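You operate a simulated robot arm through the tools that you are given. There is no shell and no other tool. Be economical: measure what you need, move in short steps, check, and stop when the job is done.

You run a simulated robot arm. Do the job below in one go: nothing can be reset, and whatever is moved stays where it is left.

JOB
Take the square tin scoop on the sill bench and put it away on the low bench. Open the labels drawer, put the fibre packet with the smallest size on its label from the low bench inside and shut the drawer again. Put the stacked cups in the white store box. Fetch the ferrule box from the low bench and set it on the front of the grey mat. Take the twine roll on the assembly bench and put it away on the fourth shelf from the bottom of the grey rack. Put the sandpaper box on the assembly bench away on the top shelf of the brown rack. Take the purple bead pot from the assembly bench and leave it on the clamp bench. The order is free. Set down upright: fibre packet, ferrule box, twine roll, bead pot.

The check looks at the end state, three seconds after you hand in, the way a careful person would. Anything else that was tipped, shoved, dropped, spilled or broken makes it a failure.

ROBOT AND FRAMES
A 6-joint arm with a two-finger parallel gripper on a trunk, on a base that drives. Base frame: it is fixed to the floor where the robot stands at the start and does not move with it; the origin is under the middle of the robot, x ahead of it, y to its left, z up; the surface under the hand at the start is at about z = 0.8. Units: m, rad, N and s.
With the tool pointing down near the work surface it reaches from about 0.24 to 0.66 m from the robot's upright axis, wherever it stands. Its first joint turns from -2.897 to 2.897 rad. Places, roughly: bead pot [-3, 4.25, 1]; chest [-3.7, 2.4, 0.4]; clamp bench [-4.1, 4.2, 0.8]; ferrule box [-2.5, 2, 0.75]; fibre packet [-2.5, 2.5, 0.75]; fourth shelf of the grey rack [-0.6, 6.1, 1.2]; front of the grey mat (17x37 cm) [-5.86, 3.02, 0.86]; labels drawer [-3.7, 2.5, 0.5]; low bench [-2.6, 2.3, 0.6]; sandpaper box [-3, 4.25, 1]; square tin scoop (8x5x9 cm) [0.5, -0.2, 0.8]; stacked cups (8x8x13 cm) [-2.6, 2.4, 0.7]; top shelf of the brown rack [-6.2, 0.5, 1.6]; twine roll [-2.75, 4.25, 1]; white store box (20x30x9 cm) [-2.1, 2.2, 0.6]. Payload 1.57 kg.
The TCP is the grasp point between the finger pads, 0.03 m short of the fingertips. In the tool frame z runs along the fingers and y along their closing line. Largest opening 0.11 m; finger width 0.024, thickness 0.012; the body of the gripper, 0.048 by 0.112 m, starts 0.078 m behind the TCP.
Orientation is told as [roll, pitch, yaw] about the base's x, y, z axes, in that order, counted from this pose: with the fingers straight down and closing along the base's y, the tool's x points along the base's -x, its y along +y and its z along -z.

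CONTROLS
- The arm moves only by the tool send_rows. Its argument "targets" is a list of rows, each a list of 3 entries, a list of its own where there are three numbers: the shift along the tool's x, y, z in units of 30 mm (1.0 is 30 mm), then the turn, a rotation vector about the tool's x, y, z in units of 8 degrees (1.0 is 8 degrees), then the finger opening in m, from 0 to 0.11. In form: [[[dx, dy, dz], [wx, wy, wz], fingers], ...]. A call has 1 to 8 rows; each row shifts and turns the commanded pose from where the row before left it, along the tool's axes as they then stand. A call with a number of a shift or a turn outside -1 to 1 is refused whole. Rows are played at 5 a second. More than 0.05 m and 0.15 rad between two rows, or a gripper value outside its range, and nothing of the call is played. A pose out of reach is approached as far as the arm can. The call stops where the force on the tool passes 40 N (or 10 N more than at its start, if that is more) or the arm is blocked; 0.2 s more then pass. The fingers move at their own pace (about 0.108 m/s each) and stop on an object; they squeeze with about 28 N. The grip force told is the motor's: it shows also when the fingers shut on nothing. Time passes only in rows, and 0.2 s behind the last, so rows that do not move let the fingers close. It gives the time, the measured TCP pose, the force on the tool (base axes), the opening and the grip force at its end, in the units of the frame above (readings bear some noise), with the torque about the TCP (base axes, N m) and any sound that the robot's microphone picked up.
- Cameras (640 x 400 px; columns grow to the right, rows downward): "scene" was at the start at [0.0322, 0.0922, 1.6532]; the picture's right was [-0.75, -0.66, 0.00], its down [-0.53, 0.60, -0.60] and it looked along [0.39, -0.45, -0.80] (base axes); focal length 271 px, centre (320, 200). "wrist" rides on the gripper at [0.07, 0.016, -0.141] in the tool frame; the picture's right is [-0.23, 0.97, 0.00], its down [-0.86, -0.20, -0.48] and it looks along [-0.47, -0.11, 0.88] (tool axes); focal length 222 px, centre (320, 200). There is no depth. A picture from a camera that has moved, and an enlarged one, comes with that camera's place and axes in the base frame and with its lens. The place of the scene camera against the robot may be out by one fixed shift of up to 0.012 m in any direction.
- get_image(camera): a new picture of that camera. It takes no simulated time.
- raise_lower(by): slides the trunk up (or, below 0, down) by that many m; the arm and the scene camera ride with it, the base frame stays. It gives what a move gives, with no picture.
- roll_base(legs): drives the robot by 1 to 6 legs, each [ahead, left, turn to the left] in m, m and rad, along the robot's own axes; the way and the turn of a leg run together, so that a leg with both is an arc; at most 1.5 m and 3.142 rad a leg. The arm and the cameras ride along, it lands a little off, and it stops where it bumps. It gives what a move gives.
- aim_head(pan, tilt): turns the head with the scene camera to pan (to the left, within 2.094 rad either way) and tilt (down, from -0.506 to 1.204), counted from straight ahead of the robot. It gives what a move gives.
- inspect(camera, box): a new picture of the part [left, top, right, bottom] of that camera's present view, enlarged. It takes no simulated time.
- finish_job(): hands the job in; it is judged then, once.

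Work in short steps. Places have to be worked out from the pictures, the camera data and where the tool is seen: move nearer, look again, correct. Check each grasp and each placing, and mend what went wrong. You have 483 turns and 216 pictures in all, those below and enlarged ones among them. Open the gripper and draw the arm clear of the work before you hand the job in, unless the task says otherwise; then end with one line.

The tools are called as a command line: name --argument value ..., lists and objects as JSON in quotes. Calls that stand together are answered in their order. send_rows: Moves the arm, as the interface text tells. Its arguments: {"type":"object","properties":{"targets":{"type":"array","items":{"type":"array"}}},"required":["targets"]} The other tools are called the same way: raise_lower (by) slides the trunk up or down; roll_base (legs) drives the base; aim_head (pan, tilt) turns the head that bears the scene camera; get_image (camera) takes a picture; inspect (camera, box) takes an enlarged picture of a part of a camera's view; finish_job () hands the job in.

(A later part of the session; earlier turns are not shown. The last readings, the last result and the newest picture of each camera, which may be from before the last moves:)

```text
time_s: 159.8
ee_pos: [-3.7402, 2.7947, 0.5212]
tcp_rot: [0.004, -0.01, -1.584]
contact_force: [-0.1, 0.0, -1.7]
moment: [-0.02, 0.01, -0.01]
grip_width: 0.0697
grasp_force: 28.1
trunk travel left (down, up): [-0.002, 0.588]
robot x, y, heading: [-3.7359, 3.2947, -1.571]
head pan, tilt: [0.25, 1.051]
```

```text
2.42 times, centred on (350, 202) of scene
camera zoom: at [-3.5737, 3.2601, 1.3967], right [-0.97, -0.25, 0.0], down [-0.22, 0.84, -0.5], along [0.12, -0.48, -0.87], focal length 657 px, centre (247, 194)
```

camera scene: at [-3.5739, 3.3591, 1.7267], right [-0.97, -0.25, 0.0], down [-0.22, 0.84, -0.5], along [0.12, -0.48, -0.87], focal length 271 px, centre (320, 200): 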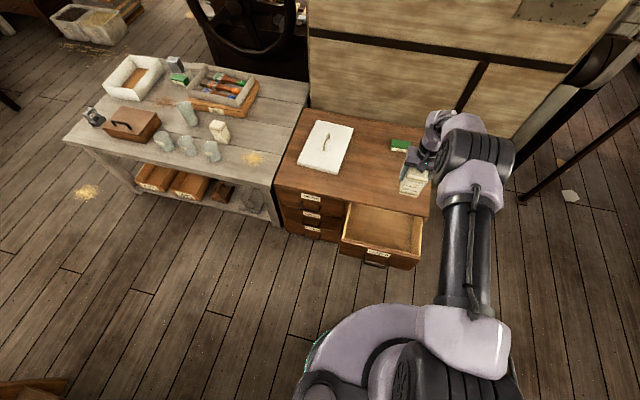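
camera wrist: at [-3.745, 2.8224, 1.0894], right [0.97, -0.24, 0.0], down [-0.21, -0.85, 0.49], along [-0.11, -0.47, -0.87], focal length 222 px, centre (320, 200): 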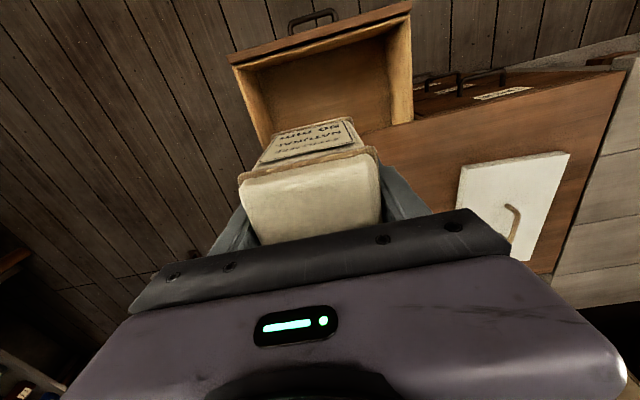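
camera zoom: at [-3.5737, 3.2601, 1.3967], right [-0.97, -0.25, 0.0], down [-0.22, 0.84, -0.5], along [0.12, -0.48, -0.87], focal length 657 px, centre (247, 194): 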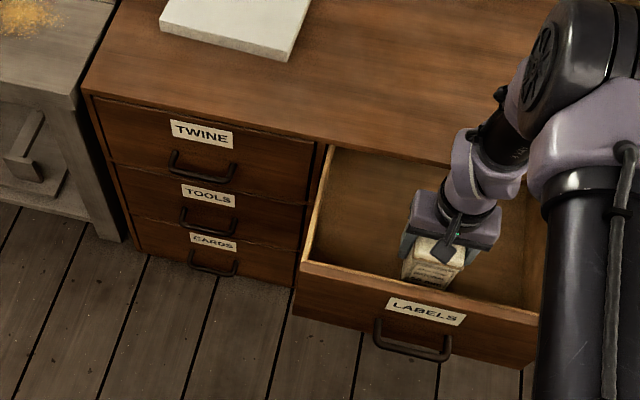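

Nearly down; small steps until contact.

send_rows --targets '[[[0, 0, 0.2], [0, 0, 0], 0.0], [[0, 0, 0.2], [0, 0, 0], 0.0], [[0, 0, 0.2], [0, 0, 0], 0.0], [[0, 0, 0.15], [0, 0, 0], 0.0], [[0, 0, 0.15], [0, 0, 0], 0.0], [[0, 0, 0], [0, 0, 0], 0.0]]'

```text
time_s: 161.2
ee_pos: [-3.7412, 2.7949, 0.4951]
tcp_rot: [0.003, -0.01, -1.584]
contact_force: [-0.4, -1.1, -2.1]
moment: [0.01, 0.01, 0.0]
grip_width: 0.0696
grasp_force: 27.9
trunk travel left (down, up): [-0.002, 0.588]
robot x, y, heading: [-3.7347, 3.2964, -1.566]
head pan, tilt: [0.25, 1.051]
```

send_rows --targets '[[[0, 0, 0.15], [0, 0, 0], 0.0], [[0, 0, 0.15], [0, 0, 0], 0.0], [[0, 0, 0.15], [0, 0, 0], 0.0], [[0, 0, 0.15], [0, 0, 0], 0.0], [[0, 0, 0], [0, 0, 0], 0.0]]'

```text
time_s: 162.4
ee_pos: [-3.742, 2.7959, 0.478]
tcp_rot: [0.003, -0.011, -1.583]
contact_force: [-3.1, -0.4, 28.5]
moment: [-0.08, 0.75, 0.0]
grip_width: 0.07
grasp_force: 27.9
trunk travel left (down, up): [-0.002, 0.588]
robot x, y, heading: [-3.7345, 3.3018, -1.569]
head pan, tilt: [0.25, 1.051]
```

Contact with the drawer floor at z 0.478. I open and lift straight out.

send_rows --targets '[[[0, 0, -0.08], [0, 0, 0], 0.07], [[0, 0, 0], [0, 0, 0], 0.1], [[0, 0, 0], [0, 0, 0], 0.1], [[0, 0, -0.7], [0, 0, 0], 0.1], [[0, 0, -1], [0, 0, 0], 0.1], [[0, 0, -1], [0, 0, 0], 0.1], [[0, 0, -1], [0, 0, 0], 0.1], [[0, 0, -1], [0, 0, 0], 0.1]]'

raise_lower --by 0.15

get_image --camera "wrist"

inspect --camera "scene" --box '[250, 120, 450, 285]'

```text
time_s: 164.2
ee_pos: [-3.7402, 2.7965, 0.6196]
tcp_rot: [0.003, -0.009, -1.583]
contact_force: [0.4, -0.7, 0.2]
moment: [0.04, -0.02, 0.02]
grip_width: 0.1001
grasp_force: 0.1
trunk travel left (down, up): [-0.002, 0.588]
robot x, y, heading: [-3.7336, 3.2995, -1.57]
head pan, tilt: [0.25, 1.051]
```

```text
time_s: 165.9
ee_pos: [-3.7422, 2.7962, 0.7695]
tcp_rot: [0.004, -0.008, -1.584]
contact_force: [-0.3, 0.3, -0.3]
moment: [-0.01, 0.03, 0.02]
grip_width: 0.0999
grasp_force: 0.0
trunk travel left (down, up): [-0.152, 0.438]
robot x, y, heading: [-3.7357, 3.2938, -1.568]
head pan, tilt: [0.25, 1.051]
```

```text
149 pictures are left
camera wrist: at [-3.7251, 2.8667, 0.9104], right [0.97, -0.24, 0.0], down [-0.21, -0.85, 0.49], along [-0.11, -0.47, -0.87], focal length 222 px, centre (320, 200)
```

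wrist: 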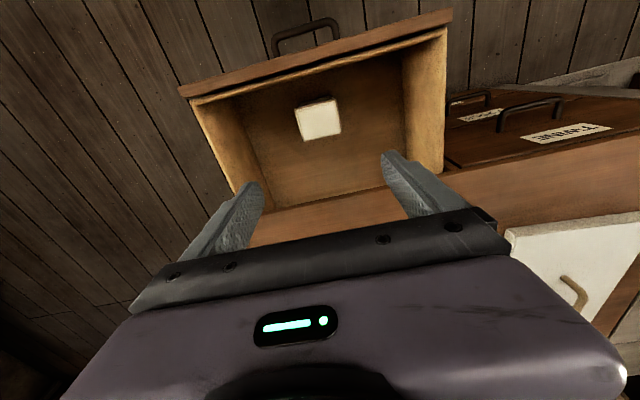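

```text
2.42 times, centred on (350, 202) of scene
camera zoom: at [-3.5737, 3.2602, 1.5466], right [-0.97, -0.25, 0.0], down [-0.22, 0.84, -0.5], along [0.12, -0.48, -0.87], focal length 657 px, centre (247, 194)
```

zoom: 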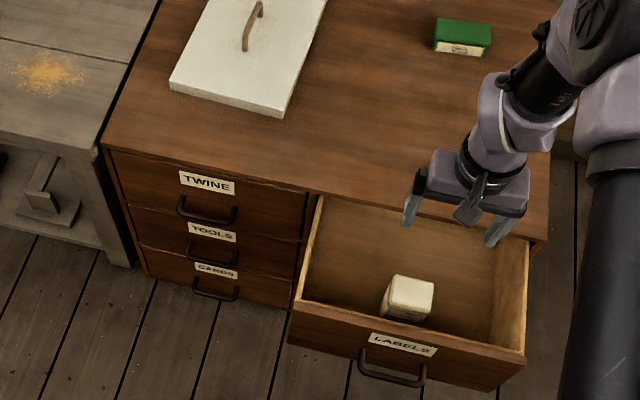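

The packet stands upright in the drawer. I bring the closed fingers in front of the drawer face, above the handle, to push it shut slowly.

send_rows --targets '[[[1, 0.1, 0], [0, 0, 0], 0.0], [[1, 0.1, 0], [0, 0, 0], 0.0], [[1, 0, 0], [0, 0, 0], 0.0], [[1, 0, 0], [0, 0, 0], 0.0], [[1, 0, 0], [0, 0, 0], 0.0], [[0.9, 0, 0], [0, 0, 0], 0.0]]'

raise_lower --by -0.15

send_rows --targets '[[[0, 0, 0.7], [0, 0, 0], 0.0], [[0, 0, 0.7], [0, 0, 0], 0.0], [[0, 0, 0.5], [0, 0, 0], 0.0], [[0, 0, 0], [0, 0, 0], 0.0]]'

inspect --camera "scene" --box '[250, 140, 450, 305]'

```text
time_s: 167.3
ee_pos: [-3.7331, 2.9745, 0.7678]
tcp_rot: [0.003, -0.009, -1.583]
contact_force: [0.0, 0.2, -0.9]
moment: [0.0, 0.02, 0.02]
grip_width: 0.0
grasp_force: 21.7
trunk travel left (down, up): [-0.152, 0.438]
robot x, y, heading: [-3.7341, 3.2962, -1.569]
head pan, tilt: [0.25, 1.051]
```

```text
time_s: 169.1
ee_pos: [-3.7334, 2.9728, 0.6188]
tcp_rot: [0.003, -0.01, -1.584]
contact_force: [0.3, -0.9, -0.2]
moment: [-0.03, -0.02, -0.03]
grip_width: 0.0
grasp_force: 21.2
trunk travel left (down, up): [-0.002, 0.588]
robot x, y, heading: [-3.735, 3.2923, -1.567]
head pan, tilt: [0.25, 1.051]
```

```text
time_s: 170.1
ee_pos: [-3.7331, 2.9723, 0.5608]
tcp_rot: [0.004, -0.01, -1.582]
contact_force: [-0.6, 0.7, -0.2]
moment: [0.02, 0.0, 0.01]
grip_width: 0.0
grasp_force: 20.9
trunk travel left (down, up): [-0.002, 0.588]
robot x, y, heading: [-3.7347, 3.2971, -1.573]
head pan, tilt: [0.25, 1.051]
```

```text
2.42 times, centred on (350, 222) of scene
camera zoom: at [-3.5737, 3.2602, 1.3967], right [-0.97, -0.25, 0.0], down [-0.22, 0.84, -0.5], along [0.12, -0.48, -0.87], focal length 657 px, centre (247, 146)
```

zoom: 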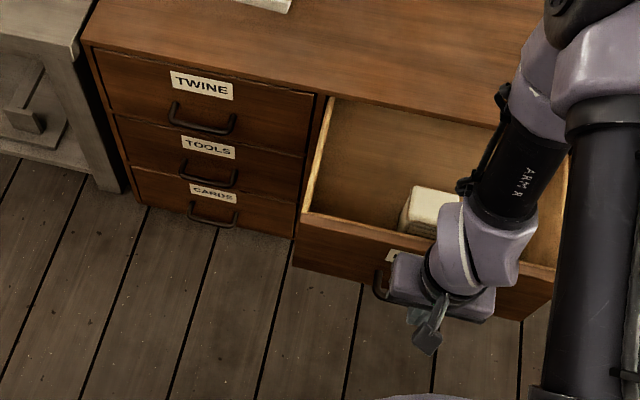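

Fingertips at z≈0.53 face the panel. I push slowly.

send_rows --targets '[[[-0.4, 0, 0], [0, 0, 0], 0.0], [[-0.4, 0, 0], [0, 0, 0], 0.0], [[-0.4, 0, 0], [0, 0, 0], 0.0], [[-0.4, 0, 0], [0, 0, 0], 0.0], [[-0.4, 0, 0], [0, 0, 0], 0.0], [[-0.4, 0, 0], [0, 0, 0], 0.0], [[-0.4, 0, 0], [0, 0, 0], 0.0], [[-0.4, 0, 0], [0, 0, 0], 0.0]]'

inspect --camera "scene" --box '[250, 140, 450, 305]'

```text
time_s: 171.9
ee_pos: [-3.7346, 2.8752, 0.5606]
tcp_rot: [0.004, -0.011, -1.583]
contact_force: [0.6, 0.0, -0.9]
moment: [-0.02, 0.03, 0.02]
grip_width: 0.0001
grasp_force: 21.5
trunk travel left (down, up): [-0.002, 0.588]
robot x, y, heading: [-3.7321, 3.2989, -1.566]
head pan, tilt: [0.25, 1.051]
```

```text
2.42 times, centred on (350, 222) of scene
camera zoom: at [-3.5737, 3.2602, 1.3967], right [-0.97, -0.25, 0.0], down [-0.22, 0.84, -0.5], along [0.12, -0.48, -0.87], focal length 657 px, centre (247, 146)
```

zoom: 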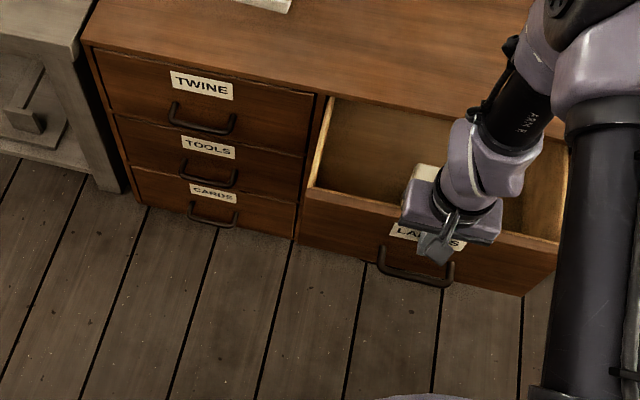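

send_rows --targets '[[[-0.4, 0, 0], [0, 0, 0], 0.0], [[-0.4, 0, 0], [0, 0, 0], 0.0], [[-0.4, 0, 0], [0, 0, 0], 0.0], [[-0.4, 0, 0], [0, 0, 0], 0.0], [[-0.4, 0, 0], [0, 0, 0], 0.0], [[-0.4, 0, 0], [0, 0, 0], 0.0], [[-0.4, 0, 0], [0, 0, 0], 0.0], [[-0.4, 0, 0], [0, 0, 0], 0.0]]'

send_rows --targets '[[[-0.4, 0, 0], [0, 0, 0], 0.0], [[-0.4, 0, 0], [0, 0, 0], 0.0], [[-0.4, 0, 0], [0, 0, 0], 0.0], [[-0.3, 0, 0], [0, 0, 0], 0.0], [[-0.3, 0, 0], [0, 0, 0], 0.0], [[-0.3, 0, 0], [0, 0, 0], 0.0], [[-0.3, 0, 0], [0, 0, 0], 0.0]]'

inspect --camera "scene" --box '[250, 140, 450, 305]'

```text
time_s: 173.7
ee_pos: [-3.7363, 2.7802, 0.5635]
tcp_rot: [0.003, -0.008, -1.581]
contact_force: [0.3, 0.6, -0.7]
moment: [-0.02, 0.01, 0.03]
grip_width: 0.0
grasp_force: 21.1
trunk travel left (down, up): [-0.002, 0.588]
robot x, y, heading: [-3.7323, 3.2987, -1.571]
head pan, tilt: [0.25, 1.051]
```

```text
time_s: 175.3
ee_pos: [-3.7364, 2.7088, 0.5639]
tcp_rot: [0.003, -0.009, -1.581]
contact_force: [-0.5, 3.9, -0.1]
moment: [-0.02, -0.01, 0.08]
grip_width: 0.0
grasp_force: 21.2
trunk travel left (down, up): [-0.002, 0.588]
robot x, y, heading: [-3.7326, 3.296, -1.573]
head pan, tilt: [0.25, 1.051]
```

```text
2.42 times, centred on (350, 222) of scene
camera zoom: at [-3.5736, 3.2606, 1.3967], right [-0.97, -0.25, 0.0], down [-0.22, 0.84, -0.5], along [0.12, -0.48, -0.87], focal length 657 px, centre (247, 146)
```

zoom: 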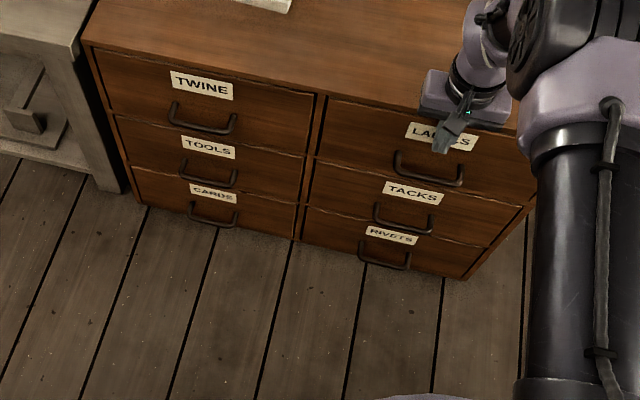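

It looks shut; one more gentle push until it stops.

send_rows --targets '[[[-0.2, 0, 0], [0, 0, 0], 0.0], [[-0.2, 0, 0], [0, 0, 0], 0.0], [[-0.2, 0, 0], [0, 0, 0], 0.0], [[0, 0, 0], [0, 0, 0], 0.0]]'

send_rows --targets '[[[0.7, 0, 0], [0, 0, 0], 0.0], [[1, 0, 0], [0, 0, 0], 0.0], [[1, 0, 0], [0, 0, 0], 0.0], [[0, 0, -1], [0, 0, 0], 0.0], [[0, 0, -1], [0, 0, 0], 0.0], [[0, 0, -1], [0, 0, 0], 0.11]]'

raise_lower --by 0.25

inspect --camera "scene" --box '[250, 140, 450, 305]'

```text
time_s: 175.7
ee_pos: [-3.7351, 2.709, 0.5595]
tcp_rot: [0.004, 0.005, -1.585]
contact_force: [0.1, 9.2, -1.6]
moment: [-0.17, 0.01, 0.15]
grip_width: 0.0
grasp_force: 21.2
trunk travel left (down, up): [-0.002, 0.588]
robot x, y, heading: [-3.7373, 3.3008, -1.569]
head pan, tilt: [0.25, 1.051]
stopped in row 2: the force on the tool passed its limit at 46 N (the readings are from after the stop); the commanded pose is now the measured one
```

```text
time_s: 177.1
ee_pos: [-3.7353, 2.7886, 0.6513]
tcp_rot: [0.003, 0.003, -1.582]
contact_force: [-1.0, 0.8, 0.1]
moment: [0.0, -0.03, -0.03]
grip_width: 0.0797
grasp_force: 0.2
trunk travel left (down, up): [-0.002, 0.588]
robot x, y, heading: [-3.7359, 3.2981, -1.567]
head pan, tilt: [0.25, 1.051]
```

```text
time_s: 179.7
ee_pos: [-3.7358, 2.789, 0.9023]
tcp_rot: [0.004, 0.001, -1.584]
contact_force: [0.5, 0.7, -0.4]
moment: [-0.02, 0.0, -0.01]
grip_width: 0.11
grasp_force: 0.0
trunk travel left (down, up): [-0.252, 0.338]
robot x, y, heading: [-3.7319, 3.2942, -1.573]
head pan, tilt: [0.25, 1.051]
```

```text
2.42 times, centred on (350, 222) of scene
camera zoom: at [-3.5737, 3.2607, 1.6466], right [-0.97, -0.25, 0.0], down [-0.22, 0.84, -0.5], along [0.12, -0.48, -0.87], focal length 657 px, centre (247, 146)
```

zoom: 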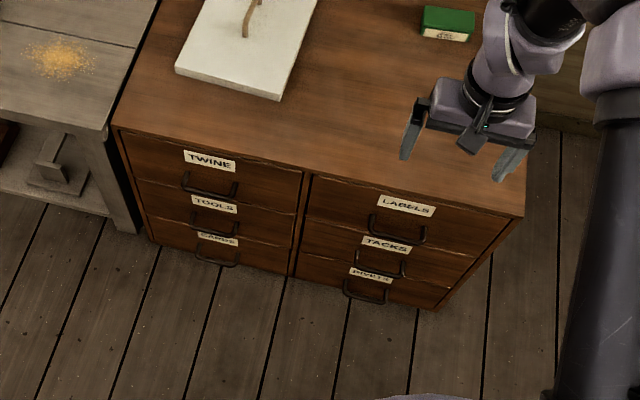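

The drawer is shut. Next the stacked cups at about (-2.585, 2.437): I drive in front of them.

roll_base --legs '[[0, 1.14, 0], [0.32, 0, 0]]'

get_image --camera "wrist"

```text
time_s: 187.3
ee_pos: [-2.5906, 2.472, 0.9019]
tcp_rot: [0.003, 0.003, -1.581]
contact_force: [-0.5, -0.5, -0.2]
moment: [-0.01, 0.02, -0.02]
grip_width: 0.11
grasp_force: 0.0
trunk travel left (down, up): [-0.252, 0.338]
robot x, y, heading: [-2.5903, 2.9808, -1.566]
head pan, tilt: [0.25, 1.051]
```

```text
143 pictures are left
camera wrist: at [-2.5745, 2.5411, 1.0435], right [0.97, -0.24, 0.0], down [-0.21, -0.85, 0.48], along [-0.11, -0.46, -0.88], focal length 222 px, centre (320, 200)
```

wrist: 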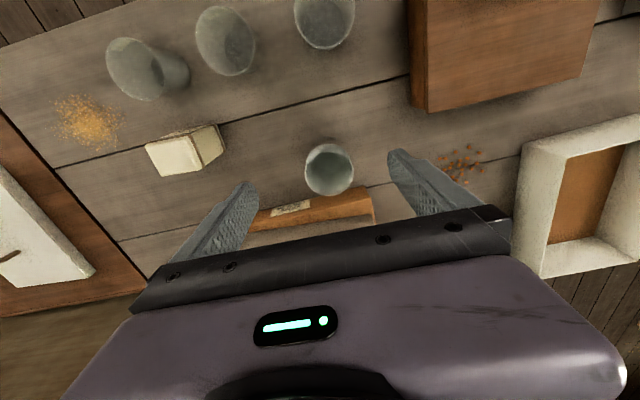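

The stack's rim is centred at (-2.586, 2.427). I align over it and lower by trunk.

send_rows --targets '[[[-0.75, 0.08, 0], [0, 0, 0], 0.11], [[-0.72, 0.07, 0], [0, 0, 0], 0.11], [[0, 0, 0], [0, 0, 0], 0.11]]'

raise_lower --by -0.1

get_image --camera "wrist"

```text
time_s: 188.1
ee_pos: [-2.5863, 2.4285, 0.9009]
tcp_rot: [0.003, 0.001, -1.582]
contact_force: [0.6, 0.9, 0.1]
moment: [-0.01, -0.04, -0.01]
grip_width: 0.1101
grasp_force: 0.2
trunk travel left (down, up): [-0.252, 0.338]
robot x, y, heading: [-2.5915, 2.9819, -1.563]
head pan, tilt: [0.25, 1.051]
```

```text
time_s: 189.4
ee_pos: [-2.5865, 2.4295, 0.8014]
tcp_rot: [0.004, 0.002, -1.583]
contact_force: [0.1, 0.5, 0.1]
moment: [-0.01, -0.02, 0.0]
grip_width: 0.11
grasp_force: 0.1
trunk travel left (down, up): [-0.152, 0.438]
robot x, y, heading: [-2.5892, 2.9789, -1.568]
head pan, tilt: [0.25, 1.051]
```

```text
142 pictures are left
camera wrist: at [-2.5706, 2.498, 0.9433], right [0.97, -0.24, 0.0], down [-0.21, -0.85, 0.48], along [-0.11, -0.46, -0.88], focal length 222 px, centre (320, 200)
```

wrist: 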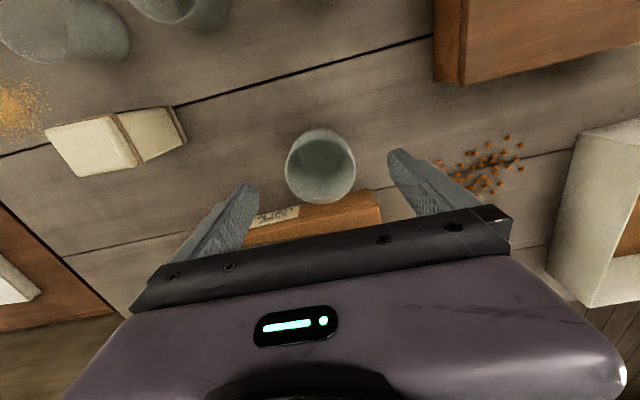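

raise_lower --by -0.108

send_rows --targets '[[[0, 0, 0], [0, 0, 0], 0.0], [[0, 0, 0], [0, 0, 0], 0.0], [[0, 0, 0], [0, 0, 0], 0.0]]'

raise_lower --by 0.26

get_image --camera "wrist"

get_image --camera "scene"

```text
time_s: 190.8
ee_pos: [-2.5866, 2.4297, 0.6935]
tcp_rot: [0.002, 0.003, -1.581]
contact_force: [0.4, -0.5, -0.1]
moment: [0.02, 0.02, -0.02]
grip_width: 0.11
grasp_force: 0.1
trunk travel left (down, up): [-0.044, 0.546]
robot x, y, heading: [-2.595, 2.9794, -1.566]
head pan, tilt: [0.25, 1.051]
```

```text
time_s: 191.6
ee_pos: [-2.5862, 2.4299, 0.6937]
tcp_rot: [0.004, 0.0, -1.581]
contact_force: [-0.7, 0.7, 0.7]
moment: [-0.03, -0.07, 0.03]
grip_width: 0.0714
grasp_force: 28.1
trunk travel left (down, up): [-0.044, 0.546]
robot x, y, heading: [-2.5941, 2.9826, -1.568]
head pan, tilt: [0.25, 1.051]
```

```text
time_s: 194.3
ee_pos: [-2.5864, 2.4302, 0.9514]
tcp_rot: [0.002, 0.003, -1.582]
contact_force: [-0.3, 0.0, -0.5]
moment: [0.0, -0.01, -0.01]
grip_width: 0.0713
grasp_force: 27.9
trunk travel left (down, up): [-0.304, 0.286]
robot x, y, heading: [-2.5909, 2.9801, -1.562]
head pan, tilt: [0.25, 1.051]
```

```text
141 pictures are left
camera wrist: at [-2.5706, 2.4979, 1.0949], right [0.97, -0.24, 0.0], down [-0.21, -0.85, 0.48], along [-0.11, -0.46, -0.88], focal length 222 px, centre (320, 200)
```

wrist: 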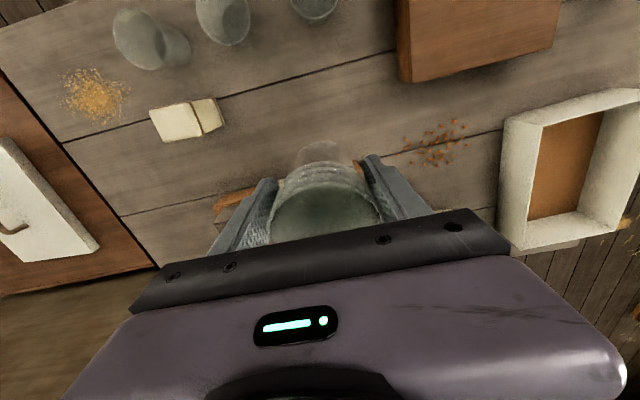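

```text
140 pictures are left
camera scene: at [-2.4302, 2.9457, 1.6986], right [-0.97, -0.25, 0.0], down [-0.22, 0.84, -0.5], along [0.13, -0.48, -0.87], focal length 271 px, centre (320, 200)
```

scene: 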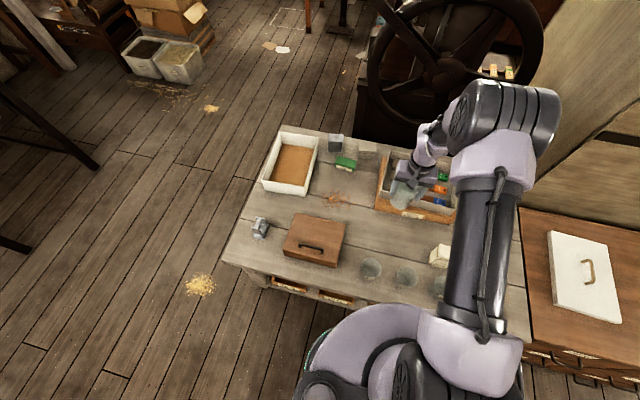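

The stack is held. I drive round to the bench's end, facing the white store box.

roll_base --legs '[[-0.3, 0, 0], [0, 1.2, 0], [0, 0, -1.57], [0, 1.12, 0]]'

aim_head --pan 0.0 --tilt 0.85

get_image --camera "scene"

```text
time_s: 211.1
ee_pos: [-1.9276, 2.1669, 0.9542]
tcp_rot: [0.004, 0.002, 3.141]
contact_force: [0.0, -0.3, -0.3]
moment: [0.06, 0.01, 0.02]
grip_width: 0.0683
grasp_force: 27.5
trunk travel left (down, up): [-0.304, 0.286]
robot x, y, heading: [-1.375, 2.1738, -3.127]
head pan, tilt: [0.25, 1.051]
```

```text
time_s: 211.9
ee_pos: [-1.9275, 2.1686, 0.9531]
tcp_rot: [0.003, 0.002, 3.141]
contact_force: [0.2, 0.8, -0.7]
moment: [-0.01, -0.01, -0.01]
grip_width: 0.068
grasp_force: 28.2
trunk travel left (down, up): [-0.304, 0.286]
robot x, y, heading: [-1.3743, 2.1777, -3.123]
head pan, tilt: [0.0, 0.85]
```

```text
139 pictures are left
camera scene: at [-1.427, 2.0435, 1.7132], right [-0.02, 1.0, 0.0], down [0.75, 0.01, -0.66], along [-0.66, -0.01, -0.75], focal length 271 px, centre (320, 200)
```

scene: 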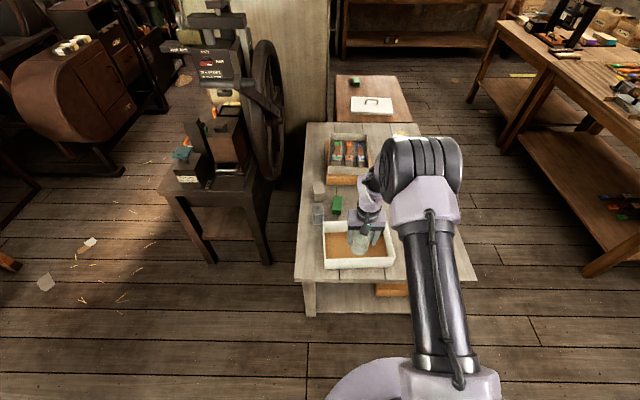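

The opening shrank from 71 to 68 mm; I check the hold.

get_image --camera "wrist"

inspect --camera "scene" --box '[310, 160, 420, 280]'

```text
138 pictures are left
camera wrist: at [-1.858, 2.151, 1.095], right [-0.23, -0.97, 0.0], down [-0.86, 0.2, 0.48], along [-0.46, 0.11, -0.88], focal length 222 px, centre (320, 200)
```

wrist: 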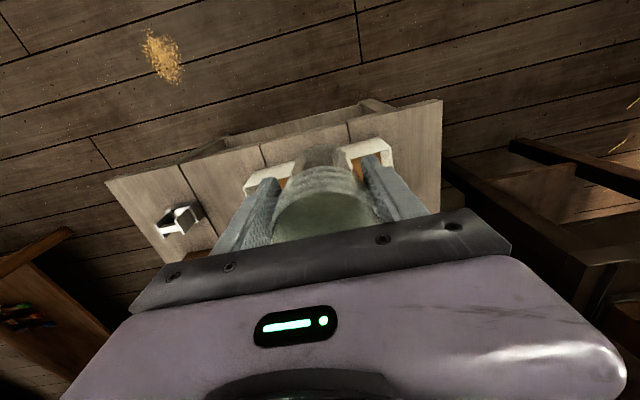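

```text
3.33 times, centred on (365, 220) of scene
camera zoom: at [-1.427, 2.0435, 1.7132], right [-0.02, 1.0, 0.0], down [0.75, 0.01, -0.66], along [-0.66, -0.01, -0.75], focal length 903 px, centre (170, 133)
```

zoom: 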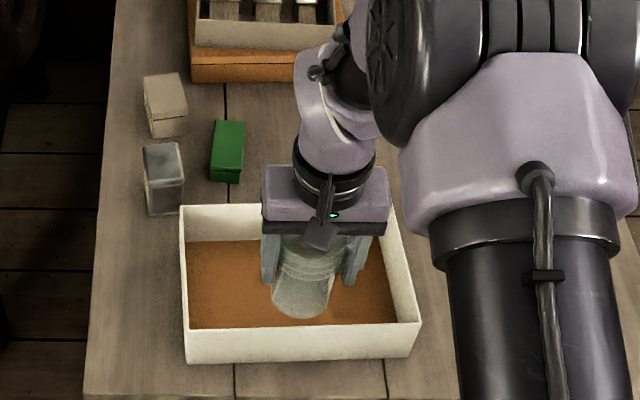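

The hold is a little tilted but secure; the white box's centre is (-2.10, 2.21). I drive in so the cups hang over it.

roll_base --legs '[[0.175, -0.04, -0.01]]'

raise_lower --by -0.15

inspect --camera "scene" --box '[290, 160, 430, 300]'

```text
time_s: 213.4
ee_pos: [-2.104, 2.213, 0.9529]
tcp_rot: [0.002, 0.003, 3.131]
contact_force: [-0.6, 0.1, -0.5]
moment: [-0.02, -0.07, 0.01]
grip_width: 0.0679
grasp_force: 28.2
trunk travel left (down, up): [-0.304, 0.286]
robot x, y, heading: [-1.553, 2.2144, -3.14]
head pan, tilt: [0.0, 0.85]
```

```text
time_s: 215.1
ee_pos: [-2.1041, 2.2124, 0.8023]
tcp_rot: [0.003, 0.003, 3.131]
contact_force: [0.1, -0.7, -0.2]
moment: [0.0, -0.02, 0.04]
grip_width: 0.0678
grasp_force: 28.1
trunk travel left (down, up): [-0.154, 0.436]
robot x, y, heading: [-1.5521, 2.2128, -3.137]
head pan, tilt: [0.0, 0.85]
```

```text
2.86 times, centred on (360, 230) of scene
camera zoom: at [-1.605, 2.0828, 1.5634], right [0.0, 1.0, 0.0], down [0.75, 0.0, -0.66], along [-0.66, 0.0, -0.75], focal length 774 px, centre (206, 114)
```

zoom: 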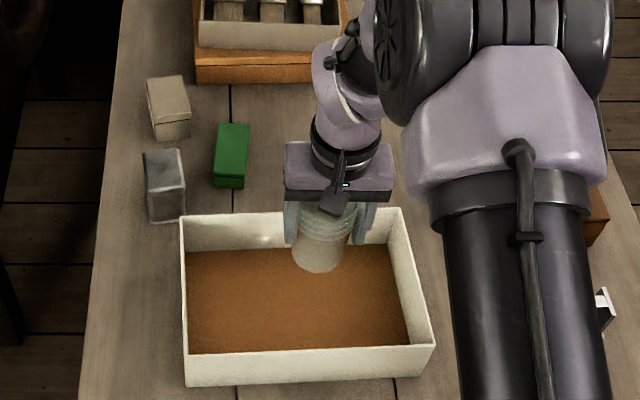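

Slightly forward adjustment, then down into the box.

send_rows --targets '[[[0.6, 0, 0], [0, 0, 0], 0.0], [[0, 0, 1], [0, 0, 0], 0.0], [[0, 0, 0.7], [0, 0, 0], 0.0], [[0, 0, 0.7], [0, 0, 0], 0.0], [[0, 0, 0.3], [0, 0, 0], 0.0], [[0, 0, 0.15], [0, 0, 0], 0.0], [[0, 0, 0.15], [0, 0, 0], 0.0], [[0, 0, 0.15], [0, 0, 0], 0.0]]'

inspect --camera "scene" --box '[290, 160, 430, 300]'

```text
time_s: 216.9
ee_pos: [-2.0853, 2.2111, 0.7082]
tcp_rot: [0.005, 0.002, 3.129]
contact_force: [-0.1, -0.4, -0.6]
moment: [0.01, -0.04, 0.01]
grip_width: 0.0674
grasp_force: 27.5
trunk travel left (down, up): [-0.154, 0.436]
robot x, y, heading: [-1.5517, 2.2125, -3.135]
head pan, tilt: [0.0, 0.85]
```

```text
2.86 times, centred on (360, 230) of scene
camera zoom: at [-1.6051, 2.0828, 1.5633], right [0.0, 1.0, 0.0], down [0.75, 0.0, -0.66], along [-0.66, 0.0, -0.75], focal length 774 px, centre (206, 114)
```

zoom: 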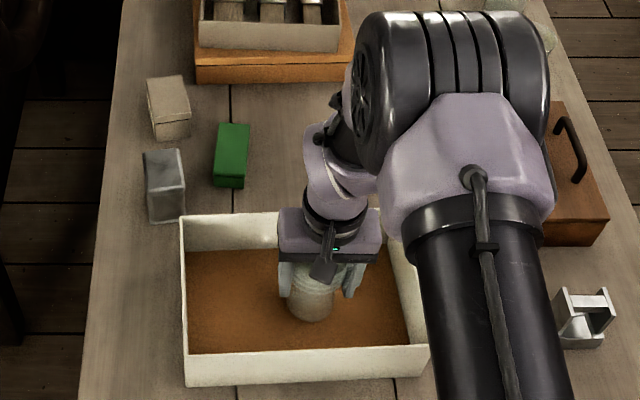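

send_rows --targets '[[[0, 0, 0.15], [0, 0, 0], 0.0], [[0, 0, 0.15], [0, 0, 0], 0.0], [[0, 0, 0.15], [0, 0, 0], 0.0], [[0, 0, 0], [0, 0, 0], 0.0]]'

```text
time_s: 217.9
ee_pos: [-2.0846, 2.2117, 0.6964]
tcp_rot: [0.003, 0.001, 3.13]
contact_force: [4.6, 1.2, 11.0]
moment: [0.02, 0.23, 0.0]
grip_width: 0.065
grasp_force: 28.1
trunk travel left (down, up): [-0.154, 0.436]
robot x, y, heading: [-1.5538, 2.2168, -3.136]
head pan, tilt: [0.0, 0.85]
```

Contact at z 0.696. I release and lift straight up.

send_rows --targets '[[[0, 0, 0], [0, 0, 0], 0.09], [[0, 0, 0], [0, 0, 0], 0.11], [[0, 0, 0], [0, 0, 0], 0.11], [[0, 0, -0.5], [0, 0, 0], 0.11], [[0, 0, -1], [0, 0, 0], 0.11], [[0, 0, -1], [0, 0, 0], 0.11], [[0, 0, -1], [0, 0, 0], 0.11], [[0, 0, -1], [0, 0, 0], 0.11]]'

raise_lower --by 0.1

get_image --camera "wrist"

get_image --camera "scene"

```text
time_s: 219.7
ee_pos: [-2.0853, 2.2116, 0.8313]
tcp_rot: [0.006, 0.002, 3.129]
contact_force: [-0.6, -0.5, -0.7]
moment: [0.0, -0.02, 0.0]
grip_width: 0.1099
grasp_force: 0.0
trunk travel left (down, up): [-0.154, 0.436]
robot x, y, heading: [-1.5546, 2.213, -3.14]
head pan, tilt: [0.0, 0.85]
```

```text
time_s: 221.1
ee_pos: [-2.0862, 2.2125, 0.9298]
tcp_rot: [0.003, 0.002, 3.128]
contact_force: [0.2, 0.5, 0.8]
moment: [-0.01, 0.04, 0.0]
grip_width: 0.1098
grasp_force: 0.0
trunk travel left (down, up): [-0.254, 0.336]
robot x, y, heading: [-1.5497, 2.214, -3.14]
head pan, tilt: [0.0, 0.85]
```

```text
134 pictures are left
camera wrist: at [-2.017, 2.195, 1.072], right [-0.24, -0.97, 0.0], down [-0.85, 0.21, 0.48], along [-0.46, 0.11, -0.88], focal length 222 px, centre (320, 200)
```

wrist: 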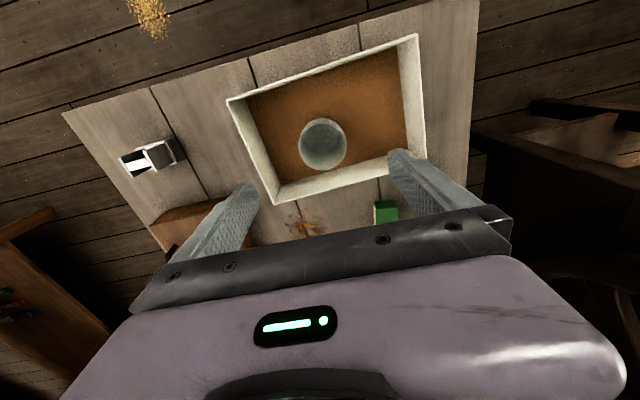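

```text
133 pictures are left
camera scene: at [-1.6052, 2.0827, 1.6632], right [0.0, 1.0, 0.0], down [0.75, 0.0, -0.66], along [-0.66, 0.0, -0.75], focal length 271 px, centre (320, 200)
```

scene: 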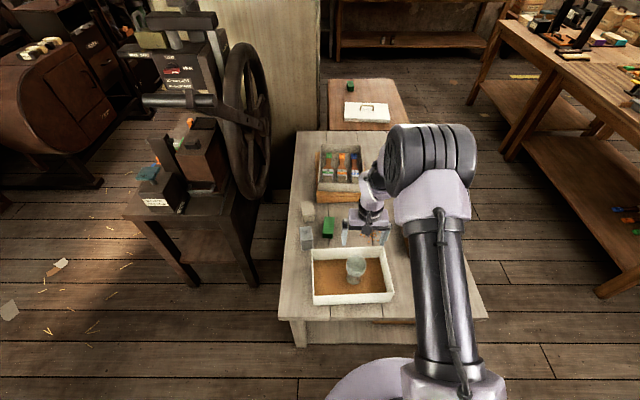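

The cups stand upright in the white box. Next the ferrule box at about (-2.44, 2.02), which is far from the bench end, so I'll use a forward tilted hand. I move the base up to the bench.

roll_base --legs '[[0.18, 0.17, 0]]'

get_image --camera "wrist"

get_image --camera "scene"

```text
time_s: 222.9
ee_pos: [-2.2622, 2.0394, 0.9301]
tcp_rot: [0.002, 0.001, 3.132]
contact_force: [-0.7, 0.4, 0.6]
moment: [0.0, 0.01, -0.02]
grip_width: 0.1102
grasp_force: 0.2
trunk travel left (down, up): [-0.254, 0.336]
robot x, y, heading: [-1.7292, 2.0453, -3.135]
head pan, tilt: [0.0, 0.85]
```

```text
132 pictures are left
camera wrist: at [-2.1947, 2.0228, 1.0719], right [-0.24, -0.97, 0.0], down [-0.85, 0.21, 0.48], along [-0.46, 0.11, -0.88], focal length 222 px, centre (320, 200)
```

wrist: 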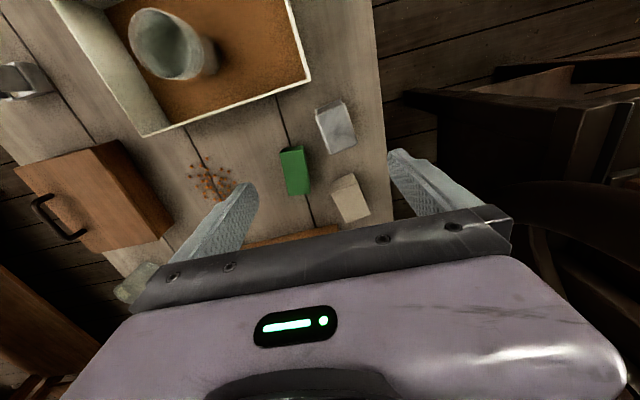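

```text
131 pictures are left
camera scene: at [-1.7829, 1.9109, 1.6632], right [0.0, 1.0, 0.0], down [0.75, 0.0, -0.66], along [-0.66, 0.0, -0.75], focal length 271 px, centre (320, 200)
```

scene: 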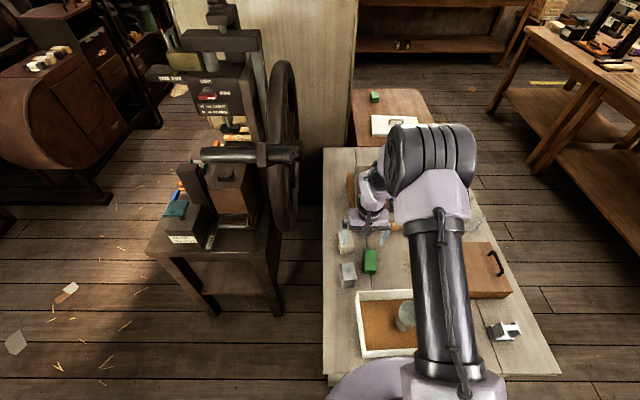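

inspect --camera "wrist" --box '[260, 90, 400, 240]'

inspect --camera "scene" --box '[320, 190, 400, 300]'

```text
2.67 times, centred on (330, 165) of wrist
camera zoom: at [-2.1947, 2.0228, 1.0719], right [-0.24, -0.97, 0.0], down [-0.85, 0.21, 0.48], along [-0.46, 0.11, -0.88], focal length 592 px, centre (293, 293)
```

zoom: 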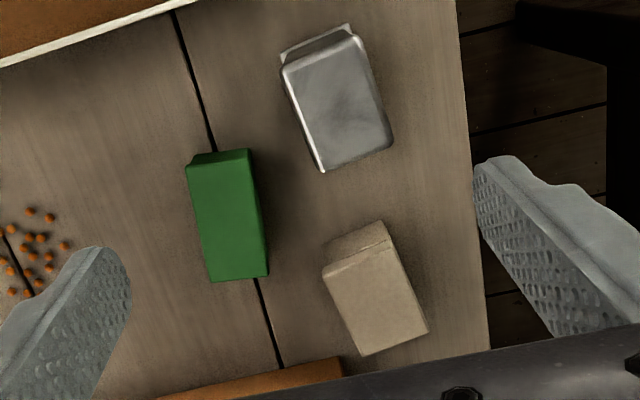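

```text
3.64 times, centred on (360, 245) of scene
camera zoom: at [-1.7829, 1.9109, 1.6632], right [0.0, 1.0, 0.0], down [0.75, 0.0, -0.66], along [-0.66, 0.0, -0.75], focal length 985 px, centre (174, 36)
```

zoom: 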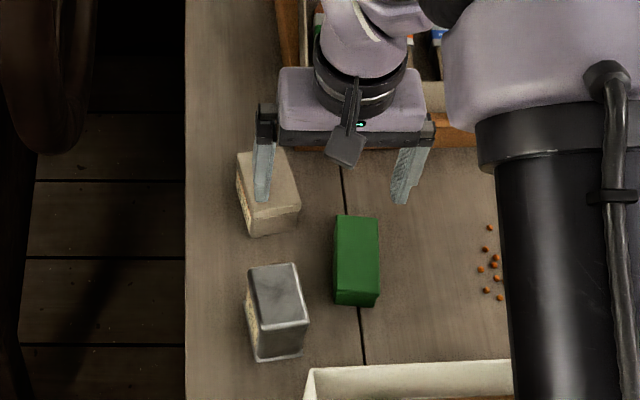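

Ferrule box: centre (-2.436, 2.012), 58 mm wide, yaw ≈ 9°, top ≈0.655. I yaw and tilt the hand 32° forward, then move above the box.

send_rows --targets '[[[0, 0, 0], [0, 0, -0.6], 0.09], [[0, 0, 0], [0, 0, -0.57], 0.09], [[0, 0, 0], [0, -1, 0], 0.09], [[0, 0, 0], [0, -1, 0], 0.09], [[0, 0, 0], [0, -1, 0], 0.09], [[0, 0, 0], [0, -1, 0], 0.09]]'

send_rows --targets '[[[-0.68, 0, 0.754], [0, 0, 0], 0.09], [[-0.68, 0, 0.754], [0, 0, 0], 0.09], [[-0.68, 0, 0.754], [0, 0, 0], 0.09], [[-0.68, 0, 0.754], [0, 0, 0], 0.09], [[-0.68, 0, 0.754], [0, 0, 0], 0.09], [[-0.68, 0, 0.754], [0, 0, 0], 0.09]]'

get_image --camera "wrist"

get_image --camera "scene"

```text
time_s: 224.3
ee_pos: [-2.2634, 2.0661, 0.9268]
tcp_rot: [-0.097, -0.437, -2.981]
contact_force: [0.4, 0.4, -0.4]
moment: [0.0, -0.02, 0.0]
grip_width: 0.09
grasp_force: 0.1
out of reach, approached as far as the arm can: row 5, 6
trunk travel left (down, up): [-0.254, 0.336]
robot x, y, heading: [-1.7316, 2.0431, -3.135]
head pan, tilt: [0.0, 0.85]
```

```text
time_s: 225.7
ee_pos: [-2.4377, 2.0132, 0.8804]
tcp_rot: [0.009, -0.559, -2.997]
contact_force: [-0.3, -0.5, -0.5]
moment: [-0.03, 0.02, 0.02]
grip_width: 0.09
grasp_force: 0.1
trunk travel left (down, up): [-0.254, 0.336]
robot x, y, heading: [-1.7272, 2.0429, -3.135]
head pan, tilt: [0.0, 0.85]
```

```text
128 pictures are left
camera wrist: at [-2.3035, 2.0174, 0.9637], right [-0.05, -0.99, 0.13], down [-0.5, 0.13, 0.86], along [-0.87, -0.02, -0.5], focal length 222 px, centre (320, 200)
```

wrist: 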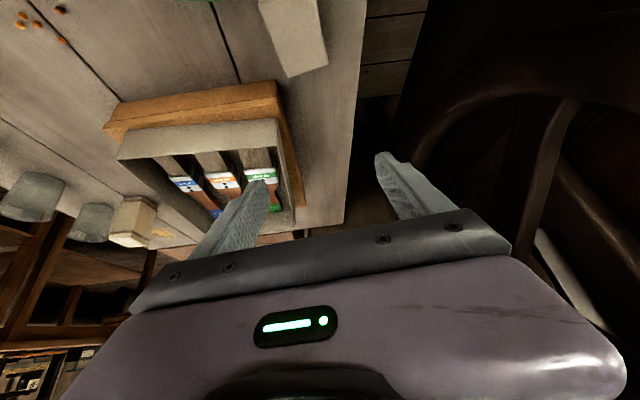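

```text
127 pictures are left
camera scene: at [-1.7826, 1.9115, 1.6632], right [0.0, 1.0, 0.0], down [0.75, 0.0, -0.66], along [-0.66, 0.0, -0.75], focal length 271 px, centre (320, 200)
```

scene: 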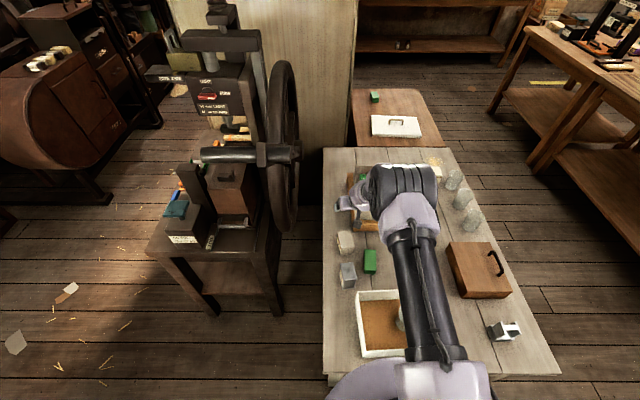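

Hand is above the box with the intended tilt. I lower with the trunk to z≈0.69 and check.

raise_lower --by -0.185

get_image --camera "wrist"

inspect --camera "scene" --box '[310, 130, 420, 290]'

```text
time_s: 227.7
ee_pos: [-2.4365, 2.0138, 0.6961]
tcp_rot: [0.004, -0.557, -2.991]
contact_force: [-0.5, 0.3, -0.4]
moment: [-0.01, 0.03, 0.0]
grip_width: 0.0901
grasp_force: 0.0
trunk travel left (down, up): [-0.069, 0.521]
robot x, y, heading: [-1.7289, 2.0469, -3.136]
head pan, tilt: [0.0, 0.85]
```

```text
126 pictures are left
camera wrist: at [-2.3027, 2.018, 0.7792], right [-0.04, -0.99, 0.12], down [-0.5, 0.13, 0.86], along [-0.87, -0.02, -0.5], focal length 222 px, centre (320, 200)
```

wrist: 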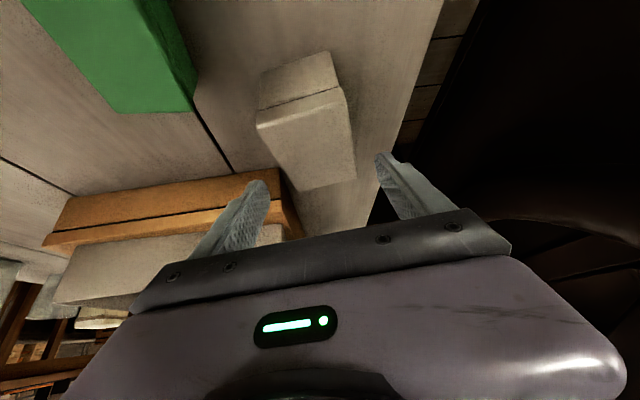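

```text
2.50 times, centred on (365, 210) of scene
camera zoom: at [-1.782, 1.9116, 1.4784], right [0.0, 1.0, 0.0], down [0.75, 0.0, -0.66], along [-0.66, 0.0, -0.75], focal length 677 px, centre (208, 175)
```

zoom: 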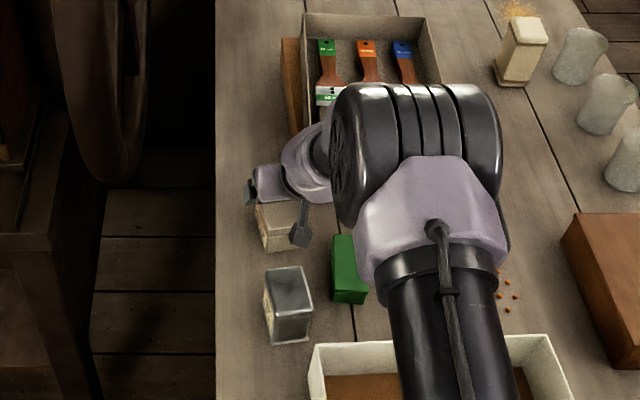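

Well lined up; lowering another 55 mm and closing.

raise_lower --by -0.055

send_rows --targets '[[[0, 0, 0], [0, 0, 0], 0.0], [[0, 0, 0], [0, 0, 0], 0.0], [[0, 0, 0], [0, 0, 0], 0.0]]'

get_image --camera "wrist"

```text
time_s: 228.7
ee_pos: [-2.4362, 2.0141, 0.6404]
tcp_rot: [0.004, -0.556, -2.992]
contact_force: [0.5, -1.0, -0.8]
moment: [0.0, -0.02, -0.02]
grip_width: 0.0902
grasp_force: 0.0
trunk travel left (down, up): [-0.014, 0.576]
robot x, y, heading: [-1.7261, 2.046, -3.13]
head pan, tilt: [0.0, 0.85]
```

```text
time_s: 229.5
ee_pos: [-2.4375, 2.0138, 0.6415]
tcp_rot: [0.005, -0.56, -2.991]
contact_force: [0.2, -1.0, 3.3]
moment: [-0.2, -0.07, 0.05]
grip_width: 0.0603
grasp_force: 27.9
trunk travel left (down, up): [-0.014, 0.576]
robot x, y, heading: [-1.7281, 2.0443, -3.135]
head pan, tilt: [0.0, 0.85]
```

```text
124 pictures are left
camera wrist: at [-2.3027, 2.018, 0.7244], right [-0.04, -0.99, 0.12], down [-0.5, 0.13, 0.86], along [-0.87, -0.02, -0.5], focal length 222 px, centre (320, 200)
```

wrist: 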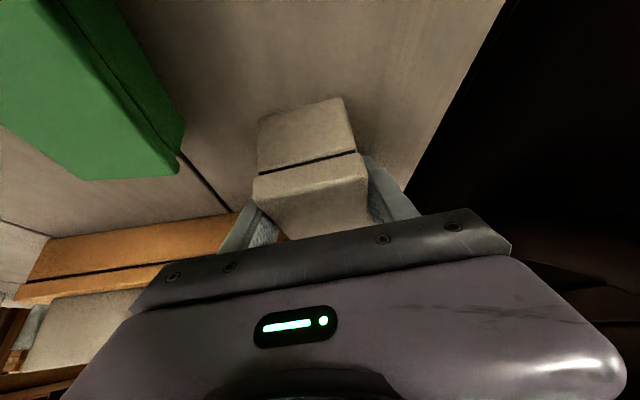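

Gripped at 60 mm. I lift with the trunk and check it stays level.

raise_lower --by 0.3

get_image --camera "wrist"

inspect --camera "scene" --box '[300, 130, 500, 350]'

```text
time_s: 232.5
ee_pos: [-2.4367, 2.0137, 0.9413]
tcp_rot: [0.002, -0.557, -2.991]
contact_force: [0.0, -0.3, -2.9]
moment: [-0.01, 0.02, -0.01]
grip_width: 0.0601
grasp_force: 28.2
trunk travel left (down, up): [-0.314, 0.276]
robot x, y, heading: [-1.7299, 2.0465, -3.133]
head pan, tilt: [0.0, 0.85]
```

```text
123 pictures are left
camera wrist: at [-2.3029, 2.018, 1.0237], right [-0.04, -0.99, 0.12], down [-0.5, 0.13, 0.86], along [-0.87, -0.02, -0.5], focal length 222 px, centre (320, 200)
```

wrist: 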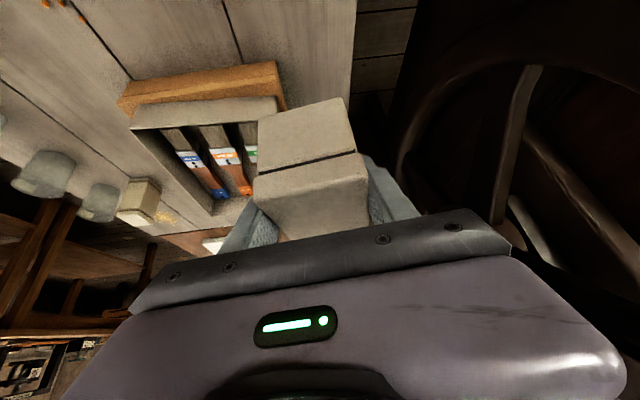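

```text
1.82 times, centred on (400, 240) of scene
camera zoom: at [-1.7826, 1.9116, 1.7232], right [0.0, 1.0, 0.0], down [0.75, 0.0, -0.66], along [-0.66, 0.0, -0.75], focal length 492 px, centre (174, 127)
```

zoom: 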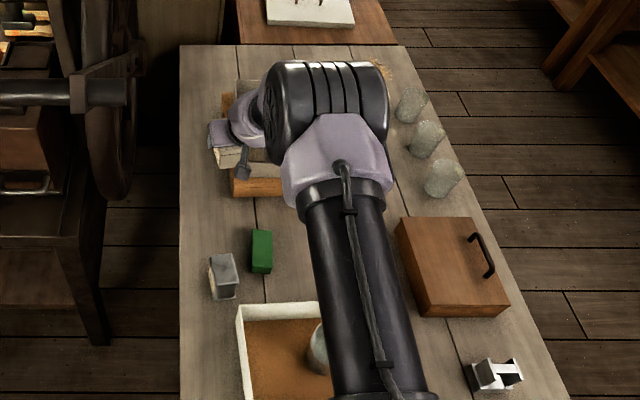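

Held steady. I drive out around the bench and along the aisle westward, facing -x, to see the grey mat.

roll_base --legs '[[-0.3, 0, 0], [0, -1.17, 0], [1.5, 0, 0], [0.9, 0, 0]]'

aim_head --pan 0.0 --tilt 0.5

get_image --camera "scene"

```text
time_s: 251.5
ee_pos: [-4.5627, 3.18, 0.9414]
tcp_rot: [0.002, -0.557, -2.991]
contact_force: [0.3, -0.4, -3.4]
moment: [0.02, 0.0, -0.01]
grip_width: 0.0601
grasp_force: 28.6
trunk travel left (down, up): [-0.314, 0.276]
robot x, y, heading: [-3.8506, 3.2095, -3.133]
head pan, tilt: [0.0, 0.85]
```

```text
time_s: 252.3
ee_pos: [-4.5626, 3.1802, 0.9416]
tcp_rot: [0.003, -0.555, -2.991]
contact_force: [-0.5, 0.2, -3.4]
moment: [-0.03, -0.01, -0.01]
grip_width: 0.0599
grasp_force: 28.2
trunk travel left (down, up): [-0.314, 0.276]
robot x, y, heading: [-3.852, 3.2091, -3.14]
head pan, tilt: [0.0, 0.499]
```

```text
121 pictures are left
camera scene: at [-3.9203, 3.0788, 1.7531], right [-0.01, 1.0, 0.0], down [0.48, 0.0, -0.88], along [-0.88, 0.0, -0.48], focal length 271 px, centre (320, 200)
```

scene: 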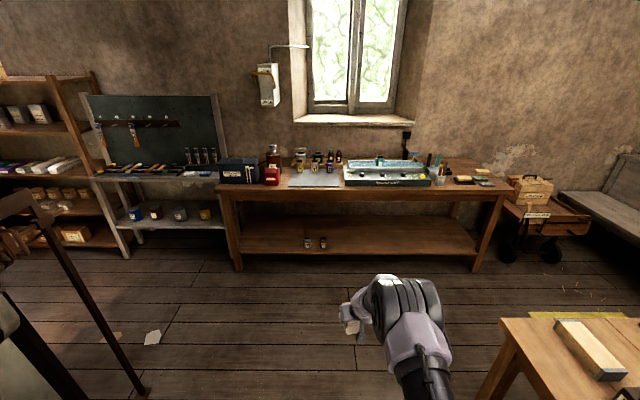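

inspect --camera "scene" --box '[210, 130, 450, 220]'

```text
2.67 times, centred on (330, 175) of scene
camera zoom: at [-3.9203, 3.0788, 1.7531], right [-0.01, 1.0, 0.0], down [0.48, 0.0, -0.88], along [-0.88, 0.0, -0.48], focal length 722 px, centre (293, 267)
```

zoom: 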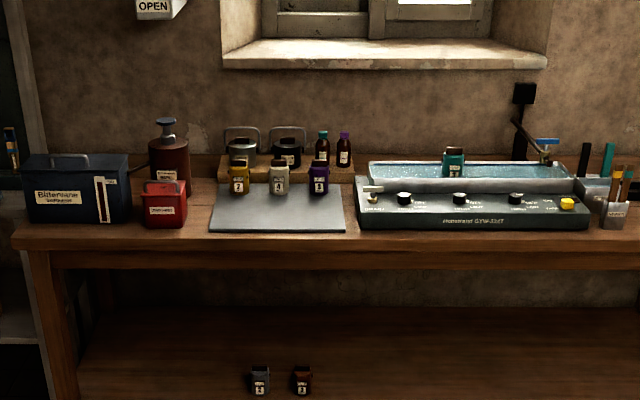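

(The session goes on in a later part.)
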